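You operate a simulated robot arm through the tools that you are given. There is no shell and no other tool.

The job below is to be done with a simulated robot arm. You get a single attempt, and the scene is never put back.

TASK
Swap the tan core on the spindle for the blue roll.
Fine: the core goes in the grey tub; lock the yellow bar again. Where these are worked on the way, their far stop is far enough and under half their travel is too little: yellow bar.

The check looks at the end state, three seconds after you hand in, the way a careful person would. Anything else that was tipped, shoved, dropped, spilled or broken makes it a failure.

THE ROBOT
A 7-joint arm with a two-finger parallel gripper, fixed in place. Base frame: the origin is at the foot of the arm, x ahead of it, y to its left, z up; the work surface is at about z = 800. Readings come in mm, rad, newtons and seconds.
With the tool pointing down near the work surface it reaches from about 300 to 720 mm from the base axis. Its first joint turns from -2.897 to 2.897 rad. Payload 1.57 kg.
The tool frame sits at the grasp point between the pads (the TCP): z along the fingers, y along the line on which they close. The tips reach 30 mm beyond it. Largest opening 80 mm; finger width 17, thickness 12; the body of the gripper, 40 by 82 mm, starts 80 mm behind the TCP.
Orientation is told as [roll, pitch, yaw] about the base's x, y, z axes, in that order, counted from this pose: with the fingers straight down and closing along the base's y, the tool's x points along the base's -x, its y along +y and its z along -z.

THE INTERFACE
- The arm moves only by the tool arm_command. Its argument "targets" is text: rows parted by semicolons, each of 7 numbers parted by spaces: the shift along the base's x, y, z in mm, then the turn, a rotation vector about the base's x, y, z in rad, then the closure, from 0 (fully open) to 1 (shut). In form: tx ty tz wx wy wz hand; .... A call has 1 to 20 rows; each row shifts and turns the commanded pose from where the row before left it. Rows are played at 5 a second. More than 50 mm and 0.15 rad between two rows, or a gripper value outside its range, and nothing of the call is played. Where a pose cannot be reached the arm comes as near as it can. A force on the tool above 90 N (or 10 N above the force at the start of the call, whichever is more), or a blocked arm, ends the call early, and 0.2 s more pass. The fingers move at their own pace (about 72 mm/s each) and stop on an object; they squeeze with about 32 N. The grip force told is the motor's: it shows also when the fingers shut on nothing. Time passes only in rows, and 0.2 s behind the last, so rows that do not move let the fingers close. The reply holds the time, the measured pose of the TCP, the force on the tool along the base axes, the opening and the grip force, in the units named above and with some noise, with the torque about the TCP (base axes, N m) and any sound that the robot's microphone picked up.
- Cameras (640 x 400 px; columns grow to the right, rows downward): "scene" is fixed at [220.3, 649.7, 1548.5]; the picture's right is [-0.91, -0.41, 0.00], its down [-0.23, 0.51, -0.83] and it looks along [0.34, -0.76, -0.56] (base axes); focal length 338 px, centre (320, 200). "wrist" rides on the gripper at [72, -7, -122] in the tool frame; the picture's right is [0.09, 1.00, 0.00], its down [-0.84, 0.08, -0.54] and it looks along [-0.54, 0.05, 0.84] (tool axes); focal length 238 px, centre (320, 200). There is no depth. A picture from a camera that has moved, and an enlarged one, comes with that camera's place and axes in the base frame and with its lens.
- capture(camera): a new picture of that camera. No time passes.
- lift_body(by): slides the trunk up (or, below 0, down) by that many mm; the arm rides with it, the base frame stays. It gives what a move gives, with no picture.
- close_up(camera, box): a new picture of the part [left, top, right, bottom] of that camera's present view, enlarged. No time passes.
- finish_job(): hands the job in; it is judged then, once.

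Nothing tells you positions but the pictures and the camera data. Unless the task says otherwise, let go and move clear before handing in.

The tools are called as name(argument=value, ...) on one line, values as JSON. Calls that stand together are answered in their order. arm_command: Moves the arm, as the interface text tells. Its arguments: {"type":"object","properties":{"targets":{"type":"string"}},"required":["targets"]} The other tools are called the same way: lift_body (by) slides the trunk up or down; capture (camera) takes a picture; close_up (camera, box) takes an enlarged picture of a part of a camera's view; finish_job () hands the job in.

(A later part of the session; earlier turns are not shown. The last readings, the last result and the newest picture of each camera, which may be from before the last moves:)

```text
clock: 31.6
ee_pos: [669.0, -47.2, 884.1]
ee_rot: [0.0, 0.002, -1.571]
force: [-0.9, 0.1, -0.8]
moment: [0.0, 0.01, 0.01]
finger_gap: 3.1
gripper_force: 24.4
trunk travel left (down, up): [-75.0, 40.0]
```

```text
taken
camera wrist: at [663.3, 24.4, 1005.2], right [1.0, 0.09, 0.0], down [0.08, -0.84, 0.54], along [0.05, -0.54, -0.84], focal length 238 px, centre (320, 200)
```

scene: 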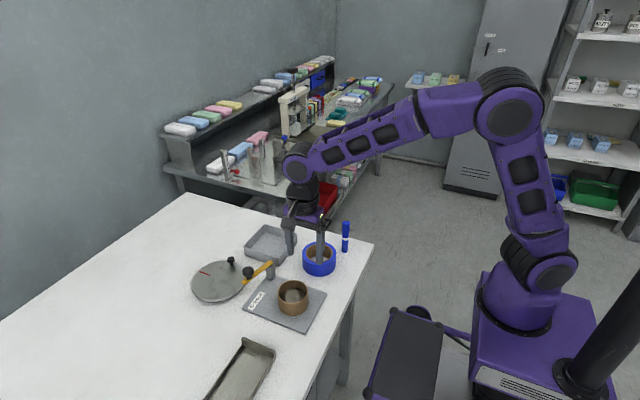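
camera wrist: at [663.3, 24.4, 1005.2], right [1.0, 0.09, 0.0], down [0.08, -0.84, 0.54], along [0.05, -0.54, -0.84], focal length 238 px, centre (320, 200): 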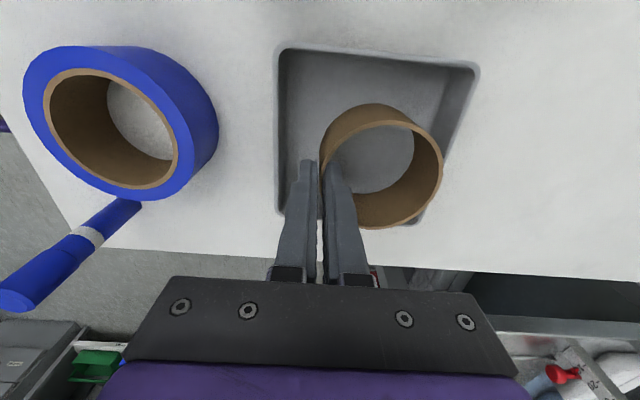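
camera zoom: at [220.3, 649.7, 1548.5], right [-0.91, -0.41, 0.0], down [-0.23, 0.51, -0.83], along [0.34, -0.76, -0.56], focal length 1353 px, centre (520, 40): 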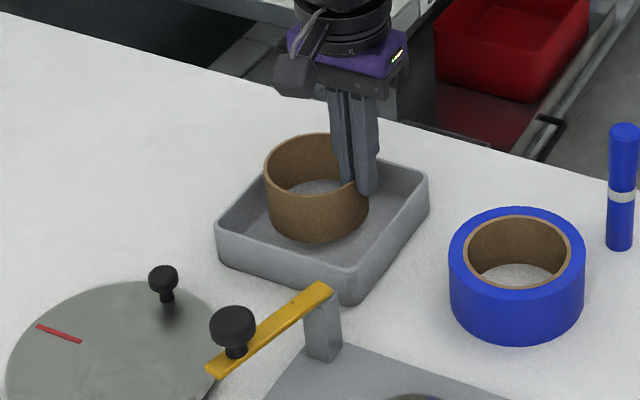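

arm_command(targets="-3 5 0 0 0 0 1; 0 0 -4 0 0 0 1; 0 0 -4 0 0 0 1; 0 0 0 0 0 0 1")

arm_command(targets="0 0 -3 0 0 0 1; 0 0 0 0 0 0 1")

arm_command(targets="0 0 -2 0 0 0 1; 0 0 0 0 0 0 1")

close_up(camera="scene", box=[220, 190, 320, 290])

```text
clock: 32.6
ee_pos: [666.7, -43.0, 875.5]
ee_rot: [0.0, 0.0, -1.57]
force: [-0.6, -0.3, 0.0]
moment: [0.02, 0.01, 0.0]
finger_gap: 3.3
gripper_force: 23.9
trunk travel left (down, up): [-75.0, 40.0]
```

```text
clock: 33.2
ee_pos: [666.8, -43.1, 873.2]
ee_rot: [0.001, 0.0, -1.571]
force: [0.1, 0.4, -0.5]
moment: [0.01, -0.01, -0.02]
finger_gap: 3.1
gripper_force: 24.4
trunk travel left (down, up): [-75.0, 40.0]
```

```text
clock: 33.8
ee_pos: [668.1, -42.9, 871.0]
ee_rot: [0.0, 0.0, -1.572]
force: [0.5, 0.1, -0.7]
moment: [0.01, 0.04, 0.01]
finger_gap: 2.9
gripper_force: 24.6
trunk travel left (down, up): [-75.0, 40.0]
```

```text
4.00 times, centred on (270, 240) of scene
camera zoom: at [220.3, 649.7, 1548.5], right [-0.91, -0.41, 0.0], down [-0.23, 0.51, -0.83], along [0.34, -0.76, -0.56], focal length 1353 px, centre (520, 40)
```

zoom: 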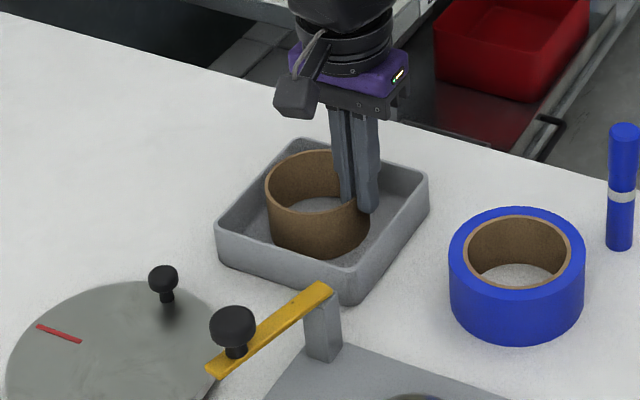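

arm_command(targets="0 0 -2 0 0 0 1; 0 0 0 0 0 0 1")

arm_command(targets="0 0 -2 0 0 0 1; 0 0 0 0 0 0 1")

arm_command(targets="0 0 -1.5 0 0 0 1; 0 0 0 0 0 0 1")

```text
clock: 34.4
ee_pos: [667.2, -42.8, 870.0]
ee_rot: [0.0, -0.001, -1.569]
force: [0.0, -0.2, 0.2]
moment: [0.04, -0.03, -0.01]
finger_gap: 3.1
gripper_force: 24.7
trunk travel left (down, up): [-75.0, 40.0]
```

```text
clock: 35.0
ee_pos: [666.3, -41.7, 869.4]
ee_rot: [0.004, 0.0, -1.572]
force: [-0.3, -0.9, 12.0]
moment: [-0.04, 0.01, 0.01]
finger_gap: 3.6
gripper_force: 24.5
trunk travel left (down, up): [-75.0, 40.0]
```

```text
clock: 35.6
ee_pos: [665.8, -44.2, 868.3]
ee_rot: [0.007, 0.001, -1.572]
force: [0.2, -1.7, 26.3]
moment: [-0.03, -0.08, 0.0]
finger_gap: 3.3
gripper_force: 24.0
trunk travel left (down, up): [-75.0, 40.0]
```

The core rests on the tub floor. I'll relieve the push, open the fingers a little and lift straight out.

arm_command(targets="0 0 1.5 0 0 0 1; 0 0 1 0 0 0 1; 0 0 0 0 0 0 1")

arm_command(targets="0 0 0 0 0 0 0.93; 0 0 0 0 0 0 0.88; 0 0 0 0 0 0 0.88; 0 0 0 0 0 0 0.88")

close_up(camera="wrist", box=[240, 90, 400, 190])

close_up(camera="scene", box=[220, 190, 320, 290])

```text
clock: 36.4
ee_pos: [666.0, -40.9, 868.5]
ee_rot: [0.002, 0.001, -1.57]
force: [4.5, 0.4, 16.0]
moment: [0.0, -0.34, -0.01]
finger_gap: 3.3
gripper_force: 24.6
trunk travel left (down, up): [-75.0, 40.0]
```

```text
clock: 37.4
ee_pos: [665.6, -43.2, 867.8]
ee_rot: [0.001, 0.001, -1.57]
force: [0.2, 0.0, 0.0]
moment: [0.02, -0.03, 0.03]
finger_gap: 9.6
gripper_force: 0.1
trunk travel left (down, up): [-75.0, 40.0]
```

```text
4.00 times, centred on (320, 140) of wrist
camera zoom: at [659.9, 29.5, 989.1], right [1.0, 0.09, 0.0], down [0.08, -0.84, 0.54], along [0.05, -0.54, -0.84], focal length 953 px, centre (320, 440)
```

zoom: 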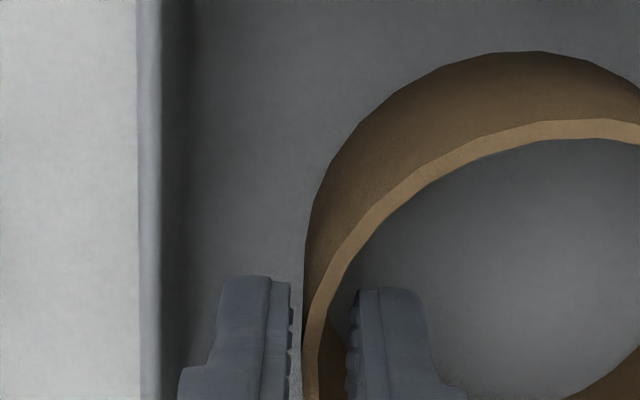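

```text
4.00 times, centred on (270, 240) of scene
camera zoom: at [220.3, 649.7, 1548.5], right [-0.91, -0.41, 0.0], down [-0.23, 0.51, -0.83], along [0.34, -0.76, -0.56], focal length 1353 px, centre (520, 40)
```

zoom: 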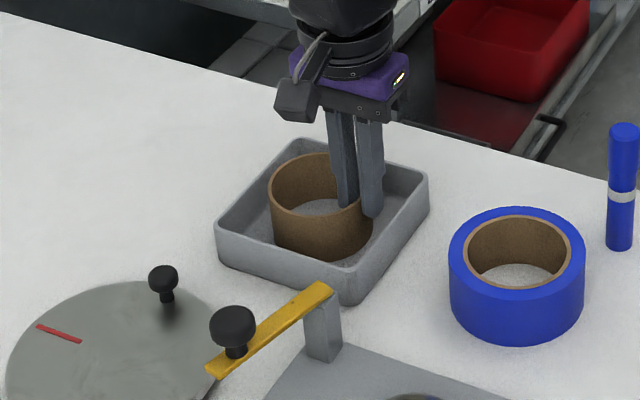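

The core stands in the tub. I'll lift out and go to look at the blue roll's −x wall and the bare spindle.

arm_command(targets="0 0 10 0 0 0 0.88; 0 0 25 0 0 0 0.85; 0 0 40 0 0 0 0.7; 0 0 40 0 0 0 0.5; -37 0 0 0 0 0 0.5; -37 0 0 0 0 0 0.5; -37 0 0 0 0 0 0.5; -37 0 0 0 0 0 0.5; -37 0 0 0 0 0 0.5; 0 0 0 0 0 0 0.5; 0 0 0 0 0 0 0.5")

capture(camera="wrist")

close_up(camera="scene", box=[180, 210, 360, 330])

close_up(camera="scene", box=[260, 255, 330, 325])

```text
clock: 39.8
ee_pos: [480.5, -42.7, 983.5]
ee_rot: [0.001, -0.001, -1.571]
force: [-0.1, 0.1, 0.2]
moment: [-0.01, 0.0, -0.03]
finger_gap: 39.9
gripper_force: 0.0
trunk travel left (down, up): [-75.0, 40.0]
```

```text
taken
camera wrist: at [475.0, 29.5, 1104.3], right [1.0, 0.09, 0.0], down [0.08, -0.84, 0.54], along [0.05, -0.54, -0.84], focal length 238 px, centre (320, 200)
```

wrist: 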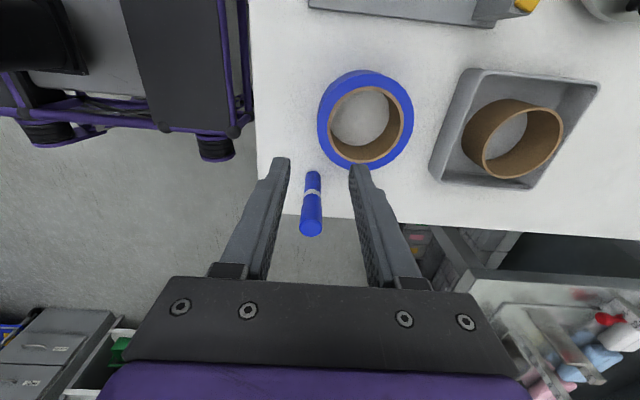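

```text
3.33 times, centred on (270, 270) of scene
camera zoom: at [220.3, 649.7, 1548.5], right [-0.91, -0.41, 0.0], down [-0.23, 0.51, -0.83], along [0.34, -0.76, -0.56], focal length 1127 px, centre (487, -33)
```

zoom: 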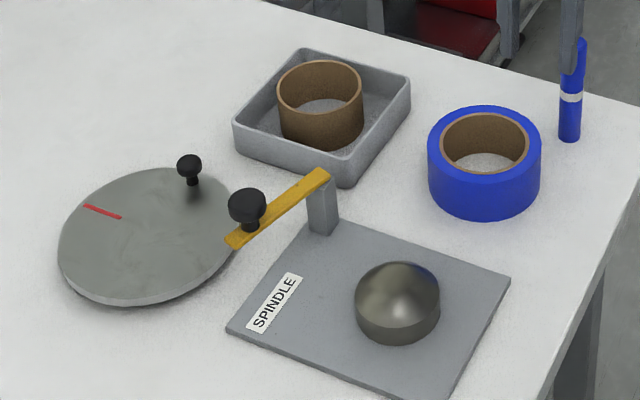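

```text
5.71 times, centred on (295, 290) of scene
camera zoom: at [220.3, 649.7, 1548.5], right [-0.91, -0.41, 0.0], down [-0.23, 0.51, -0.83], along [0.34, -0.76, -0.56], focal length 1932 px, centre (463, -314)
```

zoom: 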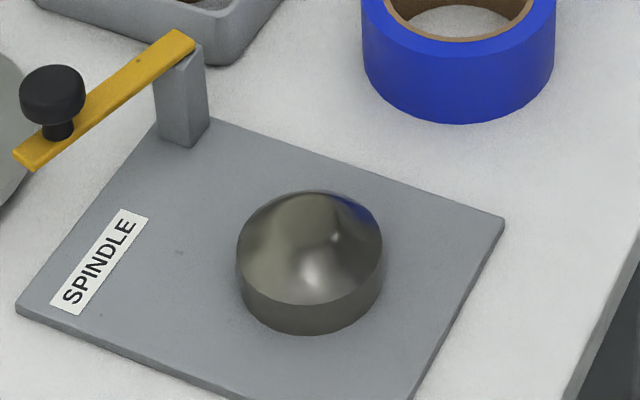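

The spindle is a short domed cylinder about 69 mm wide, which leaves room for the fingers. A marker stands near (479, −120), so I'll stay clear of it. I'll measure the blue roll closely next.

close_up(camera="wrist", box=[294, 55, 438, 175])

close_up(camera="scene", box=[290, 210, 370, 290])

```text
3.33 times, centred on (366, 115) of wrist
camera zoom: at [475.0, 29.5, 1104.3], right [1.0, 0.09, 0.0], down [0.08, -0.84, 0.54], along [0.05, -0.54, -0.84], focal length 794 px, centre (167, 483)
```

zoom: 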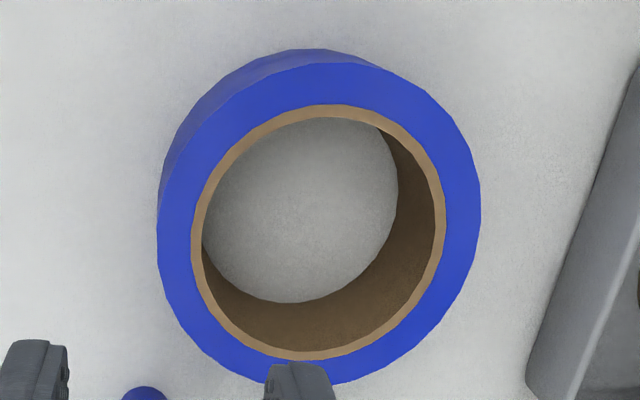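

```text
5.00 times, centred on (330, 250) of scene
camera zoom: at [220.3, 649.7, 1548.5], right [-0.91, -0.41, 0.0], down [-0.23, 0.51, -0.83], along [0.34, -0.76, -0.56], focal length 1691 px, centre (270, -50)
```

zoom: 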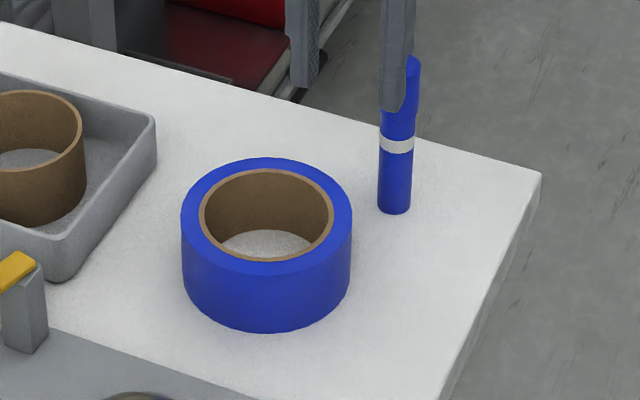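

The roll is centred at about (528.6, −38.4) with outer radius 50, inner radius 37 and its top at z≈848. I'll straddle its −x wall with a 24 mm gap and check before going deep.

arm_command(targets="1.5 1.4 -31 0 0 0 0.6; 1.5 1.4 -31 0 0 0 0.7; 1.5 1.5 -30 0 0 0 0.7; 0 0 0 0 0 0 0.7; 0 0 0 0 0 0 0.7")

close_up(camera="wrist", box=[240, 90, 400, 190])

close_up(camera="scene", box=[290, 210, 370, 290])

```text
clock: 41.0
ee_pos: [485.9, -38.3, 890.8]
ee_rot: [0.0, -0.001, -1.57]
force: [0.4, 0.2, -0.1]
moment: [-0.02, -0.01, -0.01]
finger_gap: 24.0
gripper_force: 0.0
trunk travel left (down, up): [-75.0, 40.0]
```

```text
4.00 times, centred on (320, 140) of wrist
camera zoom: at [479.3, 34.1, 1012.3], right [1.0, 0.09, 0.0], down [0.08, -0.84, 0.54], along [0.05, -0.54, -0.84], focal length 953 px, centre (320, 440)
```

zoom: 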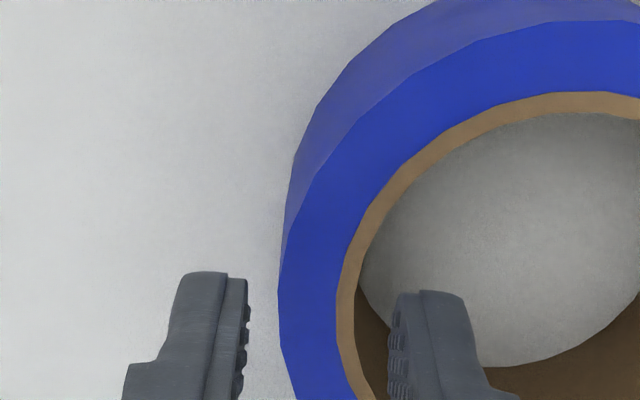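

```text
5.00 times, centred on (330, 250) of scene
camera zoom: at [220.3, 649.7, 1548.5], right [-0.91, -0.41, 0.0], down [-0.23, 0.51, -0.83], along [0.34, -0.76, -0.56], focal length 1691 px, centre (270, -50)
```

zoom: 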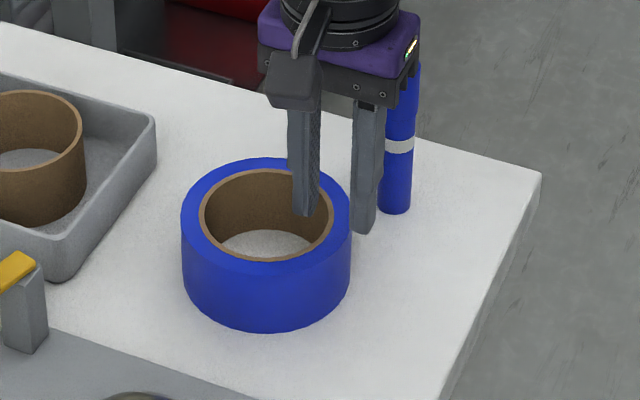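

arm_command(targets="-1 0 -8 0 0 0 0.7; 0 0 -8 0 0 0 0.7; 0 0 -8 0 0 0 0.7; 0 0 -7 0 0 0 0.7; 0 0 0 0 0 0 0.7")

close_up(camera="wrist", box=[240, 90, 400, 190])

close_up(camera="scene", box=[290, 210, 370, 290])

```text
clock: 42.2
ee_pos: [485.5, -37.7, 860.0]
ee_rot: [0.0, 0.0, -1.571]
force: [-0.3, -0.2, -0.3]
moment: [0.01, -0.02, 0.03]
finger_gap: 24.4
gripper_force: 0.1
trunk travel left (down, up): [-75.0, 40.0]
```

```text
4.00 times, centred on (320, 140) of wrist
camera zoom: at [478.6, 33.7, 981.1], right [1.0, 0.09, 0.0], down [0.08, -0.84, 0.54], along [0.05, -0.54, -0.84], focal length 953 px, centre (320, 440)
```

zoom: 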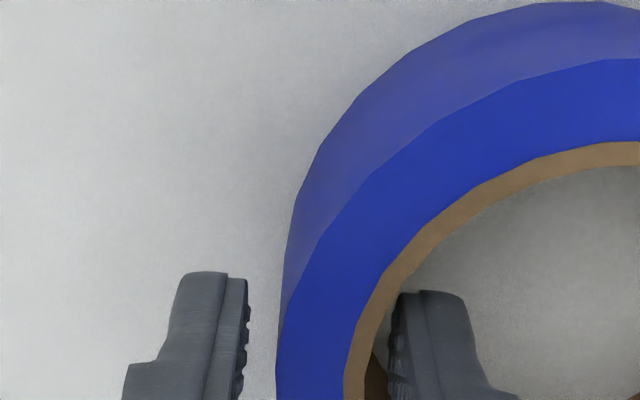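

```text
5.00 times, centred on (330, 250) of scene
camera zoom: at [220.3, 649.7, 1548.5], right [-0.91, -0.41, 0.0], down [-0.23, 0.51, -0.83], along [0.34, -0.76, -0.56], focal length 1691 px, centre (270, -50)
```

zoom: 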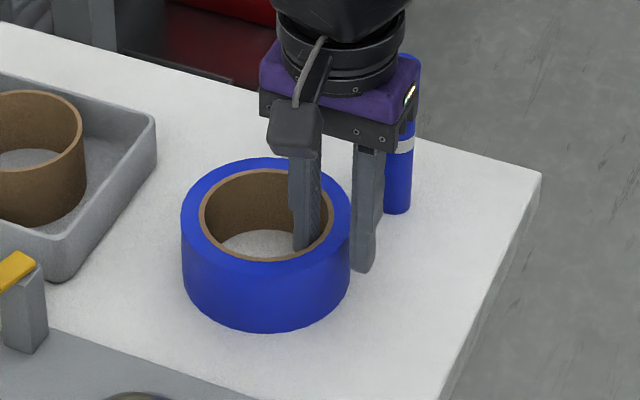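

arm_command(targets="-1.3 0 0 0 0 0 0.7; 0 0 0 0 0 0 0.78; 0 0 0 0 0 0 0.84; 0 0 0 0 0 0 0.9; 0 0 0 0 0 0 1; 0 0 0 0 0 0 1; 0 0 0 0 0 0 1")

arm_command(targets="0 0 3 0 0 0 1; 0 0 5 0 0 0 1; 0 0 5 0 0 0 1; 0 0 0 0 0 0 1")

close_up(camera="wrist", box=[240, 90, 400, 190])

close_up(camera="scene", box=[290, 210, 370, 290])

```text
clock: 43.8
ee_pos: [484.2, -39.0, 861.4]
ee_rot: [0.0, 0.001, -1.571]
force: [0.4, -0.5, 0.7]
moment: [0.05, 0.07, -0.04]
finger_gap: 15.7
gripper_force: 31.8
trunk travel left (down, up): [-75.0, 40.0]
```

```text
clock: 44.8
ee_pos: [483.9, -38.7, 873.1]
ee_rot: [0.0, 0.0, -1.572]
force: [0.4, -0.3, -1.1]
moment: [-0.03, 0.07, -0.02]
finger_gap: 16.1
gripper_force: 31.4
trunk travel left (down, up): [-75.0, 40.0]
```

```text
4.00 times, centred on (320, 140) of wrist
camera zoom: at [477.4, 34.0, 994.2], right [1.0, 0.09, 0.0], down [0.08, -0.84, 0.54], along [0.05, -0.54, -0.84], focal length 953 px, centre (320, 440)
```

zoom: 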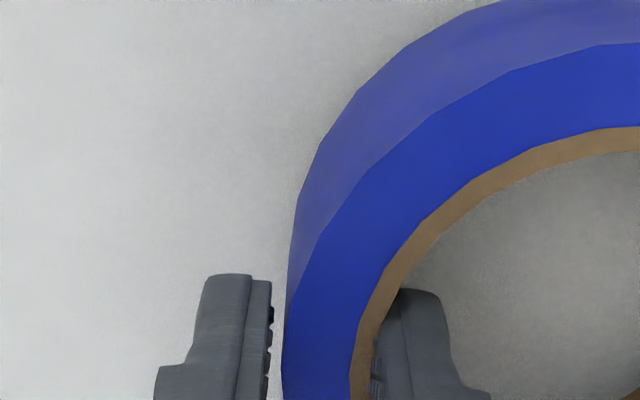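

```text
5.00 times, centred on (330, 250) of scene
camera zoom: at [220.3, 649.7, 1548.5], right [-0.91, -0.41, 0.0], down [-0.23, 0.51, -0.83], along [0.34, -0.76, -0.56], focal length 1691 px, centre (270, -50)
```

zoom: 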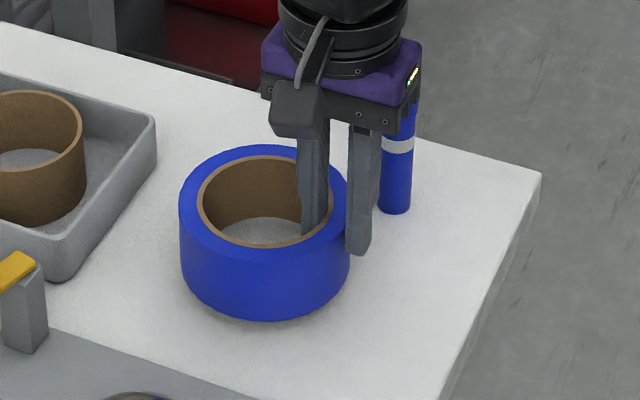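

The roll is gripped (15.8 mm gap, 31 N) and lifts level. I'll raise it and stop partway to the spindle to measure the bare spindle with the wrist camera.

arm_command(targets="0 0 20 0 0 0 1; 0 0 25 0 0 0 1; 0 0 25 0 0 0 1; 0 0 17 0 0 0 1; 0 20 0 0 0 0 1; 0 22 0 0 0 0 1; 0 24 0 0 0 0 1; 0 24 0 0 0 0 1; 0 15 0 0 0 0 1; 0 0 0 0 0 0 1")

capture(camera="wrist")

close_up(camera="scene", box=[230, 200, 350, 320])

```text
clock: 47.0
ee_pos: [484.2, 66.5, 961.0]
ee_rot: [0.0, 0.0, -1.57]
force: [-0.5, -0.1, -2.7]
moment: [-0.02, 0.09, -0.01]
finger_gap: 15.8
gripper_force: 31.2
trunk travel left (down, up): [-75.0, 40.0]
```

```text
taken
camera wrist: at [477.6, 138.6, 1081.5], right [1.0, 0.09, 0.0], down [0.08, -0.84, 0.54], along [0.05, -0.54, -0.84], focal length 238 px, centre (320, 200)
```

wrist: 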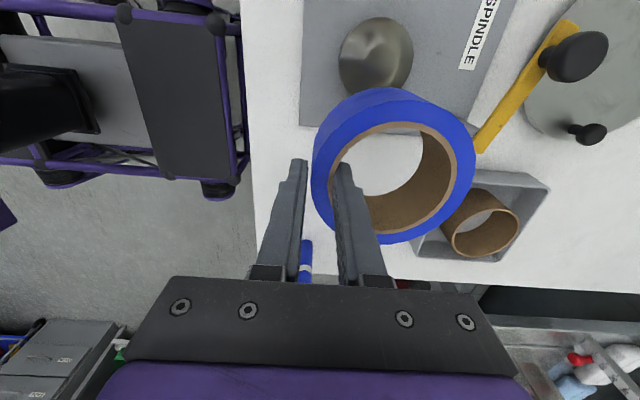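

```text
3.33 times, centred on (290, 260) of scene
camera zoom: at [220.3, 649.7, 1548.5], right [-0.91, -0.41, 0.0], down [-0.23, 0.51, -0.83], along [0.34, -0.76, -0.56], focal length 1127 px, centre (420, 0)
```

zoom: 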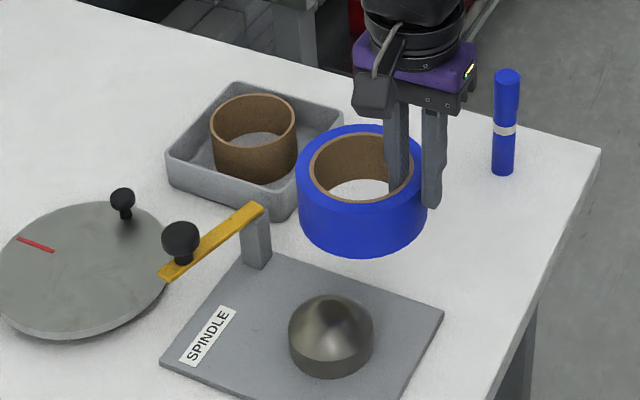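

close_up(camera="wrist", box=[300, 0, 460, 100])

close_up(camera="wrist", box=[300, 80, 490, 250])

```text
4.00 times, centred on (380, 50) of wrist
camera zoom: at [477.6, 138.6, 1081.5], right [1.0, 0.09, 0.0], down [0.08, -0.84, 0.54], along [0.05, -0.54, -0.84], focal length 953 px, centre (80, 800)
```

zoom: 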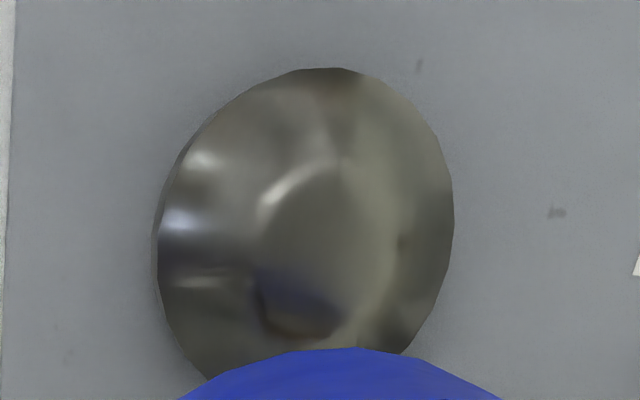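

```text
2.35 times, centred on (395, 165) of wrist
camera zoom: at [477.6, 138.6, 1081.5], right [1.0, 0.09, 0.0], down [0.08, -0.84, 0.54], along [0.05, -0.54, -0.84], focal length 561 px, centre (144, 282)
```

zoom: 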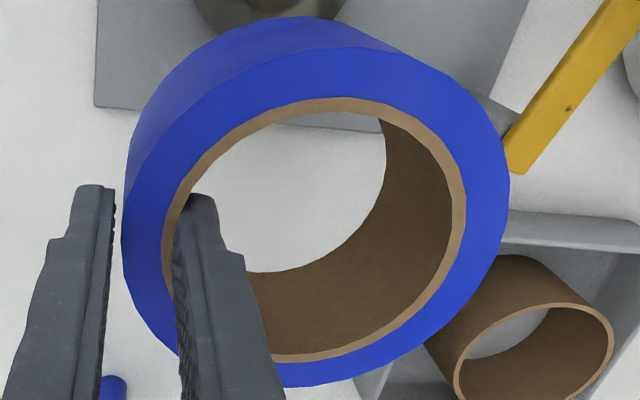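

The spindle is centred at about (530, 130.5), and the held roll's centre sits 43 mm ahead of the TCP in x. I'll move over the spindle and lower to just above the dome.

arm_command(targets="1 20 0 0 0 0 1; 1 22 0 0 0 0 1; 0.4 21.7 0 0 0 0 1; 0 0 -15 0 0 0 1; 0 0 -15 0 0 0 1; 0 0 -12 0 0 0 1; 0 0 0 0 0 0 1")

close_up(camera="wrist", box=[300, 80, 490, 250])

close_up(camera="scene", box=[245, 235, 345, 335])

```text
clock: 48.6
ee_pos: [487.1, 129.8, 918.0]
ee_rot: [0.002, -0.001, -1.571]
force: [-0.8, 0.1, -1.2]
moment: [0.01, 0.05, 0.02]
finger_gap: 15.8
gripper_force: 31.3
trunk travel left (down, up): [-75.0, 40.0]
```

```text
2.35 times, centred on (395, 165) of wrist
camera zoom: at [480.0, 202.2, 1039.2], right [1.0, 0.09, 0.0], down [0.08, -0.84, 0.54], along [0.05, -0.54, -0.84], focal length 561 px, centre (144, 282)
```

zoom: 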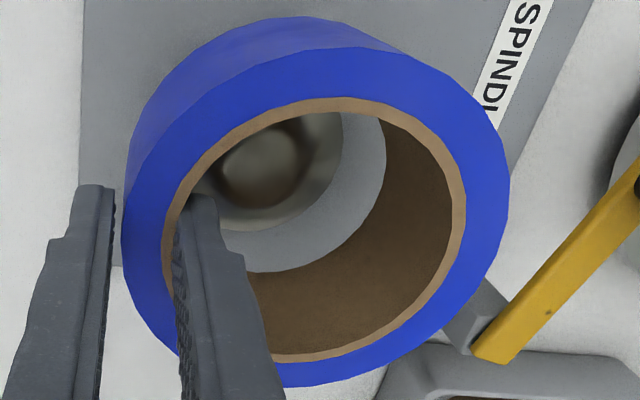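

```text
4.00 times, centred on (295, 285) of scene
camera zoom: at [220.3, 649.7, 1548.5], right [-0.91, -0.41, 0.0], down [-0.23, 0.51, -0.83], along [0.34, -0.76, -0.56], focal length 1353 px, centre (420, -140)
```

zoom: 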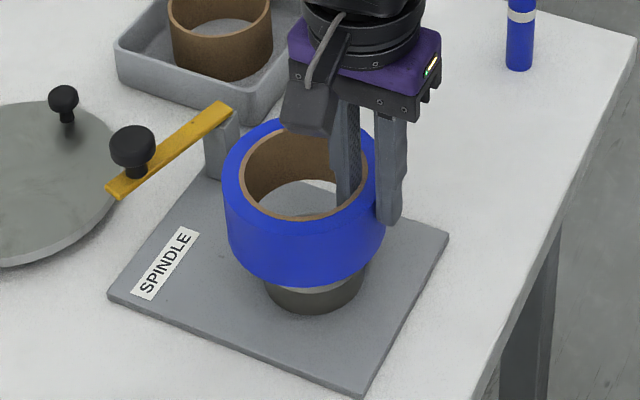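

The roll is lined up over the spindle. I'll lower it in small steps and watch the forces.

arm_command(targets="0 0 -6 0 0 0 1; 0 0 -6 0 0 0 1; 0 0 0 0 0 0 1")

arm_command(targets="0 0 -4 0 0 0 1; 0 0 -4 0 0 0 1; 0 0 0 0 0 0 1")

close_up(camera="wrist", box=[300, 80, 490, 250])

close_up(camera="scene", box=[245, 235, 345, 335])

```text
clock: 49.4
ee_pos: [485.3, 130.5, 905.6]
ee_rot: [0.0, 0.001, -1.572]
force: [0.6, 0.0, -2.3]
moment: [-0.02, 0.06, -0.02]
finger_gap: 16.0
gripper_force: 31.5
trunk travel left (down, up): [-75.0, 40.0]
```

```text
clock: 50.2
ee_pos: [486.7, 130.2, 898.3]
ee_rot: [0.0, 0.0, -1.571]
force: [-0.1, -0.6, -2.2]
moment: [-0.01, 0.03, -0.02]
finger_gap: 15.9
gripper_force: 31.9
trunk travel left (down, up): [-75.0, 40.0]
```

```text
2.35 times, centred on (395, 165) of wrist
camera zoom: at [479.7, 202.6, 1019.1], right [1.0, 0.09, 0.0], down [0.08, -0.84, 0.54], along [0.05, -0.54, -0.84], focal length 561 px, centre (144, 282)
```

zoom: 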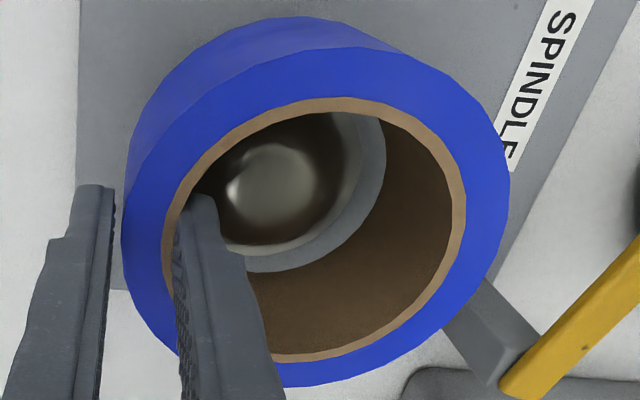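

```text
4.00 times, centred on (295, 285) of scene
camera zoom: at [220.3, 649.7, 1548.5], right [-0.91, -0.41, 0.0], down [-0.23, 0.51, -0.83], along [0.34, -0.76, -0.56], focal length 1353 px, centre (420, -140)
```

zoom: 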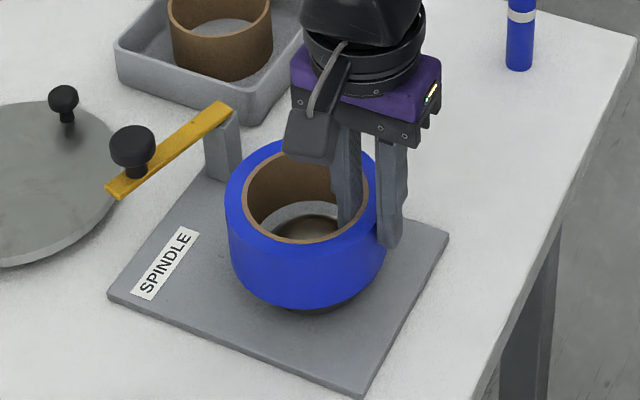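

arm_command(targets="0 0 -3 0 0 0 1; 0 0 -3 0 0 0 1; 0 0 0 0 0 0 1")

close_up(camera="wrist", box=[300, 80, 490, 250])

close_up(camera="scene", box=[260, 255, 330, 325])

```text
clock: 51.0
ee_pos: [487.3, 129.7, 892.2]
ee_rot: [-0.001, 0.001, -1.571]
force: [0.5, -0.1, -1.0]
moment: [0.01, 0.11, 0.03]
finger_gap: 16.0
gripper_force: 31.6
trunk travel left (down, up): [-75.0, 40.0]
```

```text
2.35 times, centred on (395, 165) of wrist
camera zoom: at [479.8, 203.0, 1013.3], right [1.0, 0.09, 0.0], down [0.08, -0.84, 0.54], along [0.05, -0.54, -0.84], focal length 561 px, centre (144, 282)
```

zoom: 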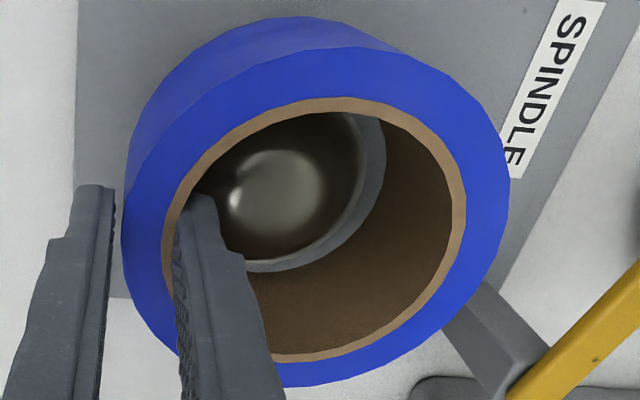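

```text
5.71 times, centred on (295, 290) of scene
camera zoom: at [220.3, 649.7, 1548.5], right [-0.91, -0.41, 0.0], down [-0.23, 0.51, -0.83], along [0.34, -0.76, -0.56], focal length 1932 px, centre (463, -314)
```

zoom: 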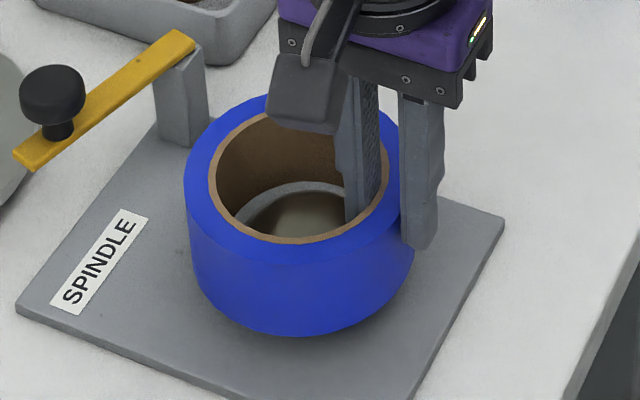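

arm_command(targets="0 0 -3 0 0 0 1; 0 0 0 0 0 0 1")

arm_command(targets="0 0 -3 0 0 0 1; 0 0 0 0 0 0 1")

close_up(camera="wrist", box=[300, 80, 490, 250])

close_up(camera="scene", box=[260, 255, 330, 325])

```text
clock: 51.6
ee_pos: [486.2, 131.2, 889.6]
ee_rot: [0.0, -0.001, -1.57]
force: [0.2, -0.9, -2.3]
moment: [-0.01, 0.06, 0.05]
finger_gap: 15.9
gripper_force: 31.2
trunk travel left (down, up): [-75.0, 40.0]
```

```text
clock: 52.2
ee_pos: [485.6, 129.6, 885.7]
ee_rot: [0.0, 0.0, -1.572]
force: [-0.6, 0.0, -1.1]
moment: [-0.01, 0.03, 0.02]
finger_gap: 16.0
gripper_force: 31.7
trunk travel left (down, up): [-75.0, 40.0]
```

```text
2.35 times, centred on (395, 165) of wrist
camera zoom: at [479.8, 202.9, 1007.2], right [1.0, 0.09, 0.0], down [0.08, -0.84, 0.54], along [0.05, -0.54, -0.84], focal length 561 px, centre (144, 282)
```

zoom: 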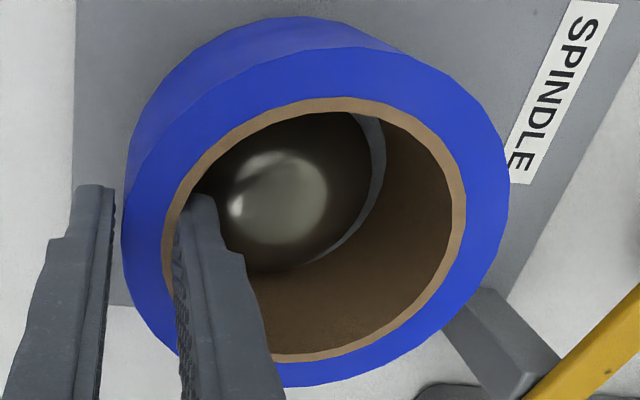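

```text
5.71 times, centred on (295, 290) of scene
camera zoom: at [220.3, 649.7, 1548.5], right [-0.91, -0.41, 0.0], down [-0.23, 0.51, -0.83], along [0.34, -0.76, -0.56], focal length 1932 px, centre (463, -314)
```

zoom: 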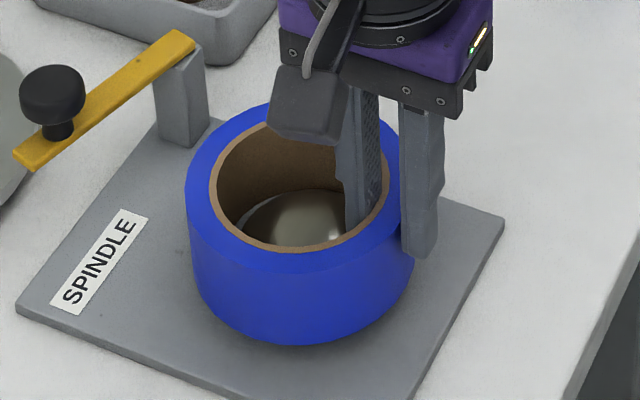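

arm_command(targets="0 0 -3 0 0 0 1; 0 0 0 0 0 0 1")

arm_command(targets="0 0 -3 0 0 0 1; 0 0 0 0 0 0 1")

close_up(camera="wrist", box=[300, 80, 490, 250])

close_up(camera="scene", box=[260, 255, 330, 325])

```text
clock: 52.8
ee_pos: [486.0, 131.0, 883.5]
ee_rot: [0.0, 0.0, -1.57]
force: [-0.3, 0.0, -1.6]
moment: [0.01, 0.09, -0.04]
finger_gap: 15.8
gripper_force: 31.2
trunk travel left (down, up): [-75.0, 40.0]
```

```text
clock: 53.4
ee_pos: [486.5, 131.3, 878.9]
ee_rot: [-0.001, 0.002, -1.571]
force: [0.2, 0.6, -1.6]
moment: [-0.01, 0.05, -0.04]
finger_gap: 15.9
gripper_force: 30.9
trunk travel left (down, up): [-75.0, 40.0]
```

```text
2.35 times, centred on (395, 165) of wrist
camera zoom: at [479.7, 202.9, 1001.2], right [1.0, 0.09, 0.0], down [0.08, -0.84, 0.54], along [0.05, -0.54, -0.84], focal length 561 px, centre (144, 282)
```

zoom: 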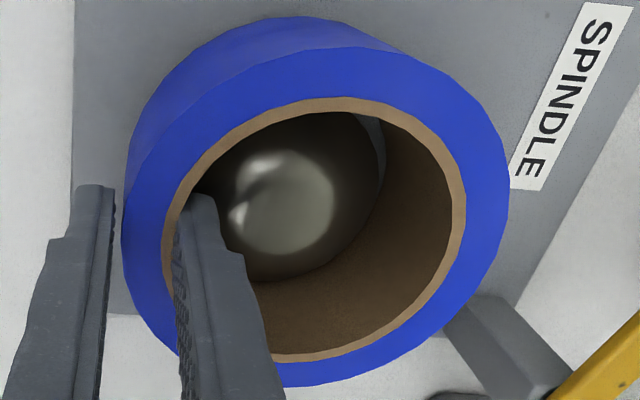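

```text
5.71 times, centred on (295, 290) of scene
camera zoom: at [220.3, 649.7, 1548.5], right [-0.91, -0.41, 0.0], down [-0.23, 0.51, -0.83], along [0.34, -0.76, -0.56], focal length 1932 px, centre (463, -314)
```

zoom: 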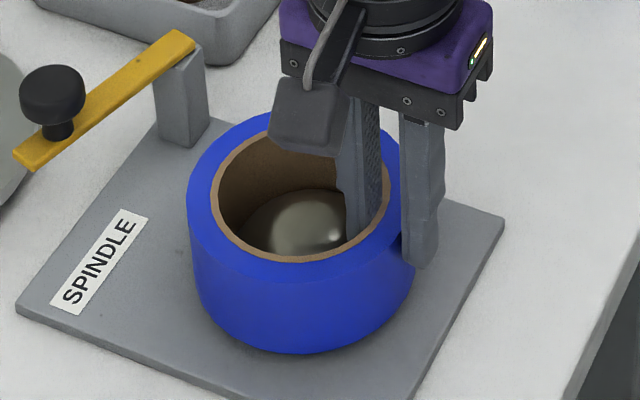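

arm_command(targets="0 0 -3 0 0 0 1; 0 0 0 0 0 0 1")

arm_command(targets="0 0 -3 0 0 0 1; 0 0 0 0 0 0 1")

arm_command(targets="0 0 -2 0 0 0 1; 0 0 0 0 0 0 1")

close_up(camera="scene", box=[260, 255, 330, 325])

```text
clock: 54.0
ee_pos: [486.3, 130.9, 878.0]
ee_rot: [0.0, -0.001, -1.57]
force: [0.3, 0.1, -1.7]
moment: [-0.02, 0.08, 0.03]
finger_gap: 16.0
gripper_force: 31.4
trunk travel left (down, up): [-75.0, 40.0]
```

```text
clock: 54.6
ee_pos: [485.2, 129.9, 874.0]
ee_rot: [0.002, -0.001, -1.572]
force: [0.5, 0.2, -1.4]
moment: [-0.02, 0.08, -0.01]
finger_gap: 15.9
gripper_force: 31.4
trunk travel left (down, up): [-75.0, 40.0]
```

```text
clock: 55.2
ee_pos: [486.6, 130.2, 872.0]
ee_rot: [0.0, 0.001, -1.572]
force: [0.8, 0.1, -1.4]
moment: [0.03, 0.12, 0.01]
finger_gap: 16.3
gripper_force: 32.1
trunk travel left (down, up): [-75.0, 40.0]
```

```text
5.71 times, centred on (295, 290) of scene
camera zoom: at [220.3, 649.7, 1548.5], right [-0.91, -0.41, 0.0], down [-0.23, 0.51, -0.83], along [0.34, -0.76, -0.56], focal length 1932 px, centre (463, -314)
```

zoom: 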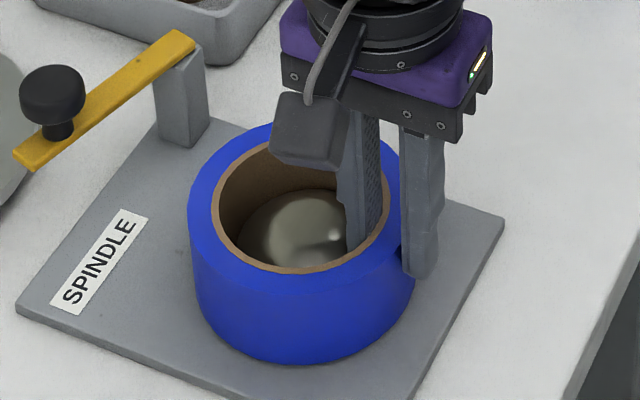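

arm_command(targets="0 0 -2 0 0 0 1; 0 0 0 0 0 0 1")

arm_command(targets="0 0 -1.5 0 0 0 1; 0 0 0 0 0 0 1")

arm_command(targets="0 0 -1.5 0 0 0 1; 0 0 0 0 0 0 1")

```text
clock: 55.8
ee_pos: [486.4, 131.2, 872.2]
ee_rot: [0.003, -0.002, -1.571]
force: [-0.1, 0.2, -1.3]
moment: [-0.03, 0.06, -0.01]
finger_gap: 15.8
gripper_force: 31.6
trunk travel left (down, up): [-75.0, 40.0]
```

```text
clock: 56.4
ee_pos: [486.6, 130.1, 870.3]
ee_rot: [0.002, -0.002, -1.571]
force: [-0.9, -0.1, 5.2]
moment: [0.01, -0.07, 0.02]
finger_gap: 16.1
gripper_force: 31.8
trunk travel left (down, up): [-75.0, 40.0]
```

```text
clock: 57.0
ee_pos: [486.1, 130.1, 870.5]
ee_rot: [0.004, 0.002, -1.574]
force: [-0.7, -0.2, 19.2]
moment: [-0.01, -0.29, -0.03]
finger_gap: 16.1
gripper_force: 31.1
trunk travel left (down, up): [-75.0, 40.0]
```

The roll is seated, with firm contact at plate height. I'll ease off, open just enough to free the wall, and lift straight up.

arm_command(targets="0 0 1.5 0 0 0 1; 0 0 0.7 0 0 0 1; 0 0 0 0 0 0 1")

arm_command(targets="0 0 0 0 0 0 0.78; 0 0 0 0 0 0 0.74; 0 0 0 0 0 0 0.74; 0 0 0 0 0 0 0.74")

close_up(camera="wrist", box=[240, 90, 400, 190])

close_up(camera="scene", box=[260, 255, 330, 325])

```text
clock: 57.8
ee_pos: [485.8, 129.5, 869.5]
ee_rot: [-0.003, 0.0, -1.571]
force: [-0.5, 0.6, 0.3]
moment: [0.04, 0.07, 0.02]
finger_gap: 15.9
gripper_force: 31.6
trunk travel left (down, up): [-75.0, 40.0]
```

```text
clock: 58.8
ee_pos: [486.6, 129.8, 871.0]
ee_rot: [0.0, -0.001, -1.572]
force: [-6.2, 0.8, -0.1]
moment: [-0.02, 0.18, 0.0]
finger_gap: 16.7
gripper_force: 0.0
trunk travel left (down, up): [-75.0, 40.0]
```

```text
4.00 times, centred on (320, 140) of wrist
camera zoom: at [479.6, 202.6, 990.8], right [1.0, 0.09, 0.0], down [0.08, -0.84, 0.54], along [0.05, -0.54, -0.84], focal length 953 px, centre (320, 440)
```

zoom: 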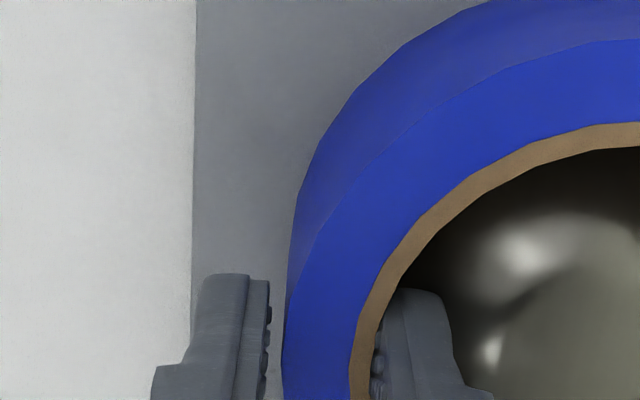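

```text
5.71 times, centred on (295, 290) of scene
camera zoom: at [220.3, 649.7, 1548.5], right [-0.91, -0.41, 0.0], down [-0.23, 0.51, -0.83], along [0.34, -0.76, -0.56], focal length 1932 px, centre (463, -314)
```

zoom: 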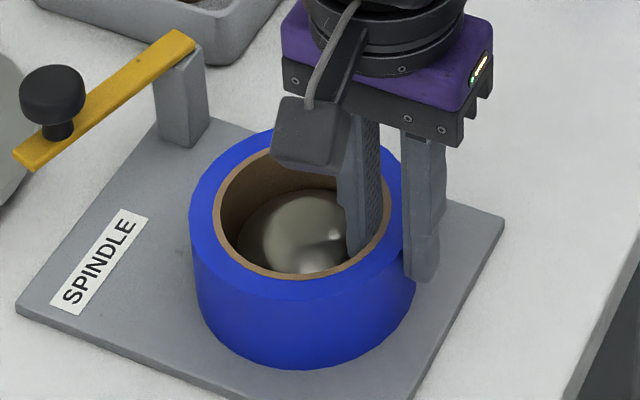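

The inner finger's back touches the dome, so I can't open wide at this depth. I'll ease the opening command, rise a few mm and open more as it clears.

arm_command(targets="0 0 1 0 0 0 0.785; 0 0 2 0 0 0 0.785; 0 0 0 0 0 0 0.785")

close_up(camera="scene", box=[260, 255, 330, 325])

```text
clock: 59.6
ee_pos: [487.3, 130.2, 873.3]
ee_rot: [0.002, 0.0, -1.57]
force: [0.6, -0.1, 0.4]
moment: [0.0, -0.04, -0.03]
finger_gap: 17.3
gripper_force: 0.3
trunk travel left (down, up): [-75.0, 40.0]
```

```text
5.71 times, centred on (295, 290) of scene
camera zoom: at [220.3, 649.7, 1548.5], right [-0.91, -0.41, 0.0], down [-0.23, 0.51, -0.83], along [0.34, -0.76, -0.56], focal length 1932 px, centre (463, -314)
```

zoom: 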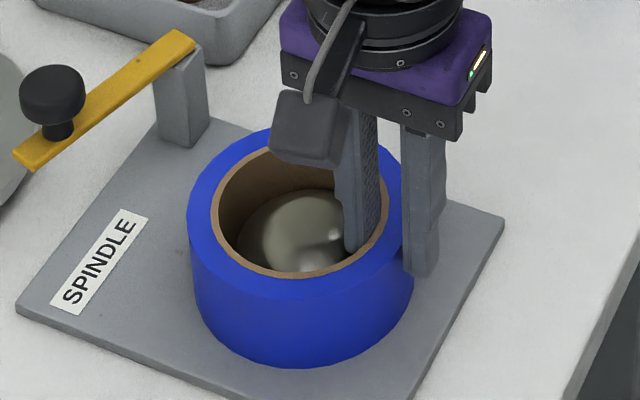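

arm_command(targets="0 0 3 0 0 0 0.78; 0 0 3 0 0 0 0.76; 0 0 4 0 0 0 0.74; 0 0 8 0 0 0 0.72; 0 0 0 0 0 0 0.72")

close_up(camera="scene", box=[260, 255, 330, 325])

close_up(camera="wrist", box=[300, 80, 490, 250])

```text
clock: 60.8
ee_pos: [486.0, 130.0, 891.7]
ee_rot: [0.0, 0.0, -1.569]
force: [-0.1, 0.5, -0.7]
moment: [-0.01, 0.01, -0.03]
finger_gap: 22.5
gripper_force: 0.0
trunk travel left (down, up): [-75.0, 40.0]
```

```text
5.71 times, centred on (295, 290) of scene
camera zoom: at [220.3, 649.7, 1548.5], right [-0.91, -0.41, 0.0], down [-0.23, 0.51, -0.83], along [0.34, -0.76, -0.56], focal length 1932 px, centre (463, -314)
```

zoom: 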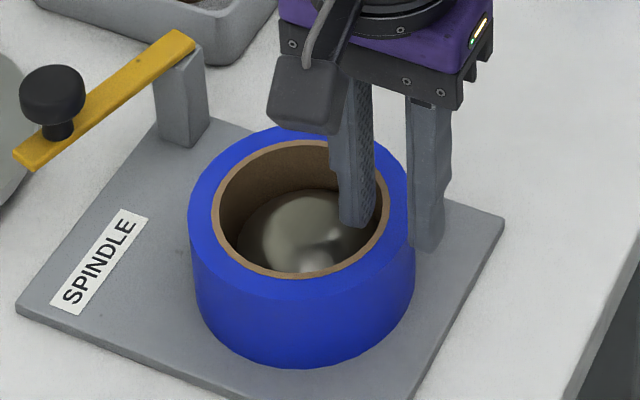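

```text
2.35 times, centred on (395, 165) of wrist
camera zoom: at [480.0, 202.2, 1011.6], right [1.0, 0.09, 0.0], down [0.08, -0.84, 0.54], along [0.05, -0.54, -0.84], focal length 561 px, centre (144, 282)
```

zoom: 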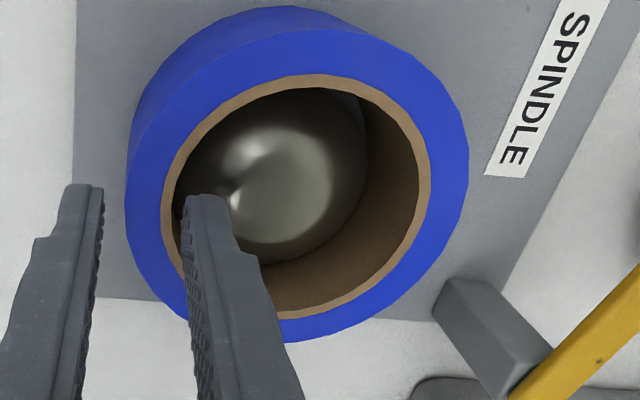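

The roll sits on the spindle and the gripper is free of it. I'll lift clear and go back over the bar's knob at about (649, 150) with the fingers across its swing.

arm_command(targets="0 0 25 0 0 0 0.72; 0 0 34 0 0 0 0.6; 0 0 34 0 0 0 0.4; 32.7 4 0 0 0 -0.052 0.4; 32.7 4 0 0 0 -0.052 0.4; 32.7 4 0 0 0 -0.052 0.4; 32.7 4 0 0 0 -0.053 0.4; 32.7 4 0 0 0 -0.053 0.4; 0 0 0 0 0 0 0.4; 0 0 0 0 0 0 0.4")

capture(camera="wrist")

close_up(camera="scene", box=[180, 210, 360, 330])

```text
clock: 63.0
ee_pos: [650.0, 150.3, 983.2]
ee_rot: [0.002, 0.0, -1.831]
force: [0.4, -0.1, 0.0]
moment: [-0.01, 0.02, 0.04]
finger_gap: 48.0
gripper_force: 0.0
trunk travel left (down, up): [-75.0, 40.0]
```

```text
taken
camera wrist: at [662.2, 222.5, 1103.9], right [0.99, -0.17, 0.0], down [-0.14, -0.83, 0.54], along [-0.09, -0.53, -0.84], focal length 238 px, centre (320, 200)
```

wrist: 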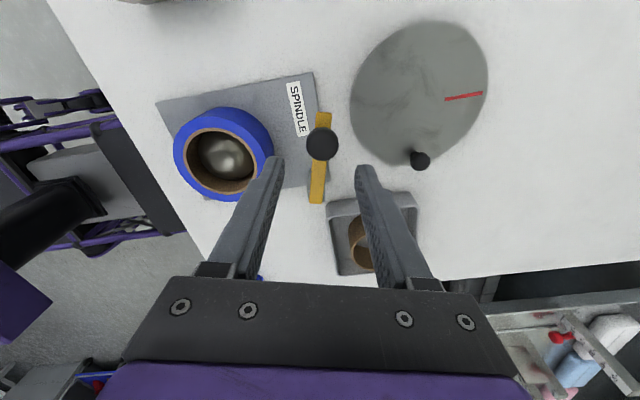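

```text
3.33 times, centred on (270, 270) of scene
camera zoom: at [220.3, 649.7, 1548.5], right [-0.91, -0.41, 0.0], down [-0.23, 0.51, -0.83], along [0.34, -0.76, -0.56], focal length 1127 px, centre (487, -33)
```

zoom: 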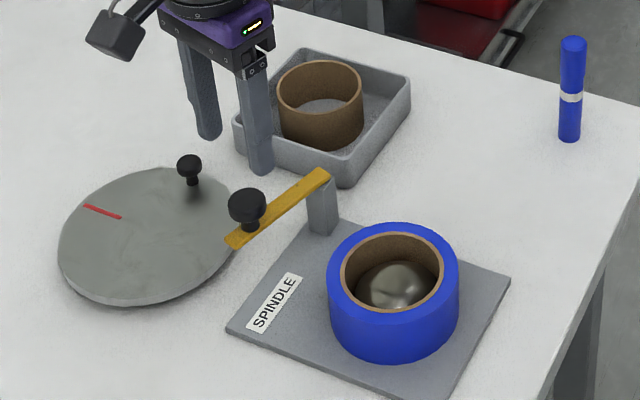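

The knob is right under the gripper. I'll descend around it and gently close to a 40 mm cage.

arm_command(targets="0 0 -25 0 0 0 0.4; 0 0 -25 0 0 0 0.4; 0 0 -17 0 0 0 0.4; 0 0 0 0 0 0 0.5; 0 0 0 0 0 0 0.5")

close_up(camera="wrist", box=[220, 80, 420, 205])

```text
clock: 64.2
ee_pos: [649.2, 150.7, 916.0]
ee_rot: [0.0, 0.001, -1.832]
force: [-0.1, -0.1, 0.4]
moment: [0.02, 0.03, 0.0]
finger_gap: 40.1
gripper_force: 0.1
trunk travel left (down, up): [-75.0, 40.0]
```

```text
3.20 times, centred on (320, 142) of wrist
camera zoom: at [661.6, 222.5, 1036.9], right [0.99, -0.17, 0.0], down [-0.14, -0.83, 0.54], along [-0.09, -0.53, -0.84], focal length 763 px, centre (320, 384)
```

zoom: 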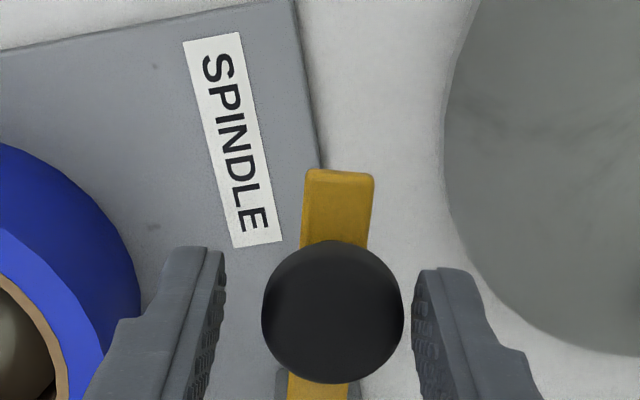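

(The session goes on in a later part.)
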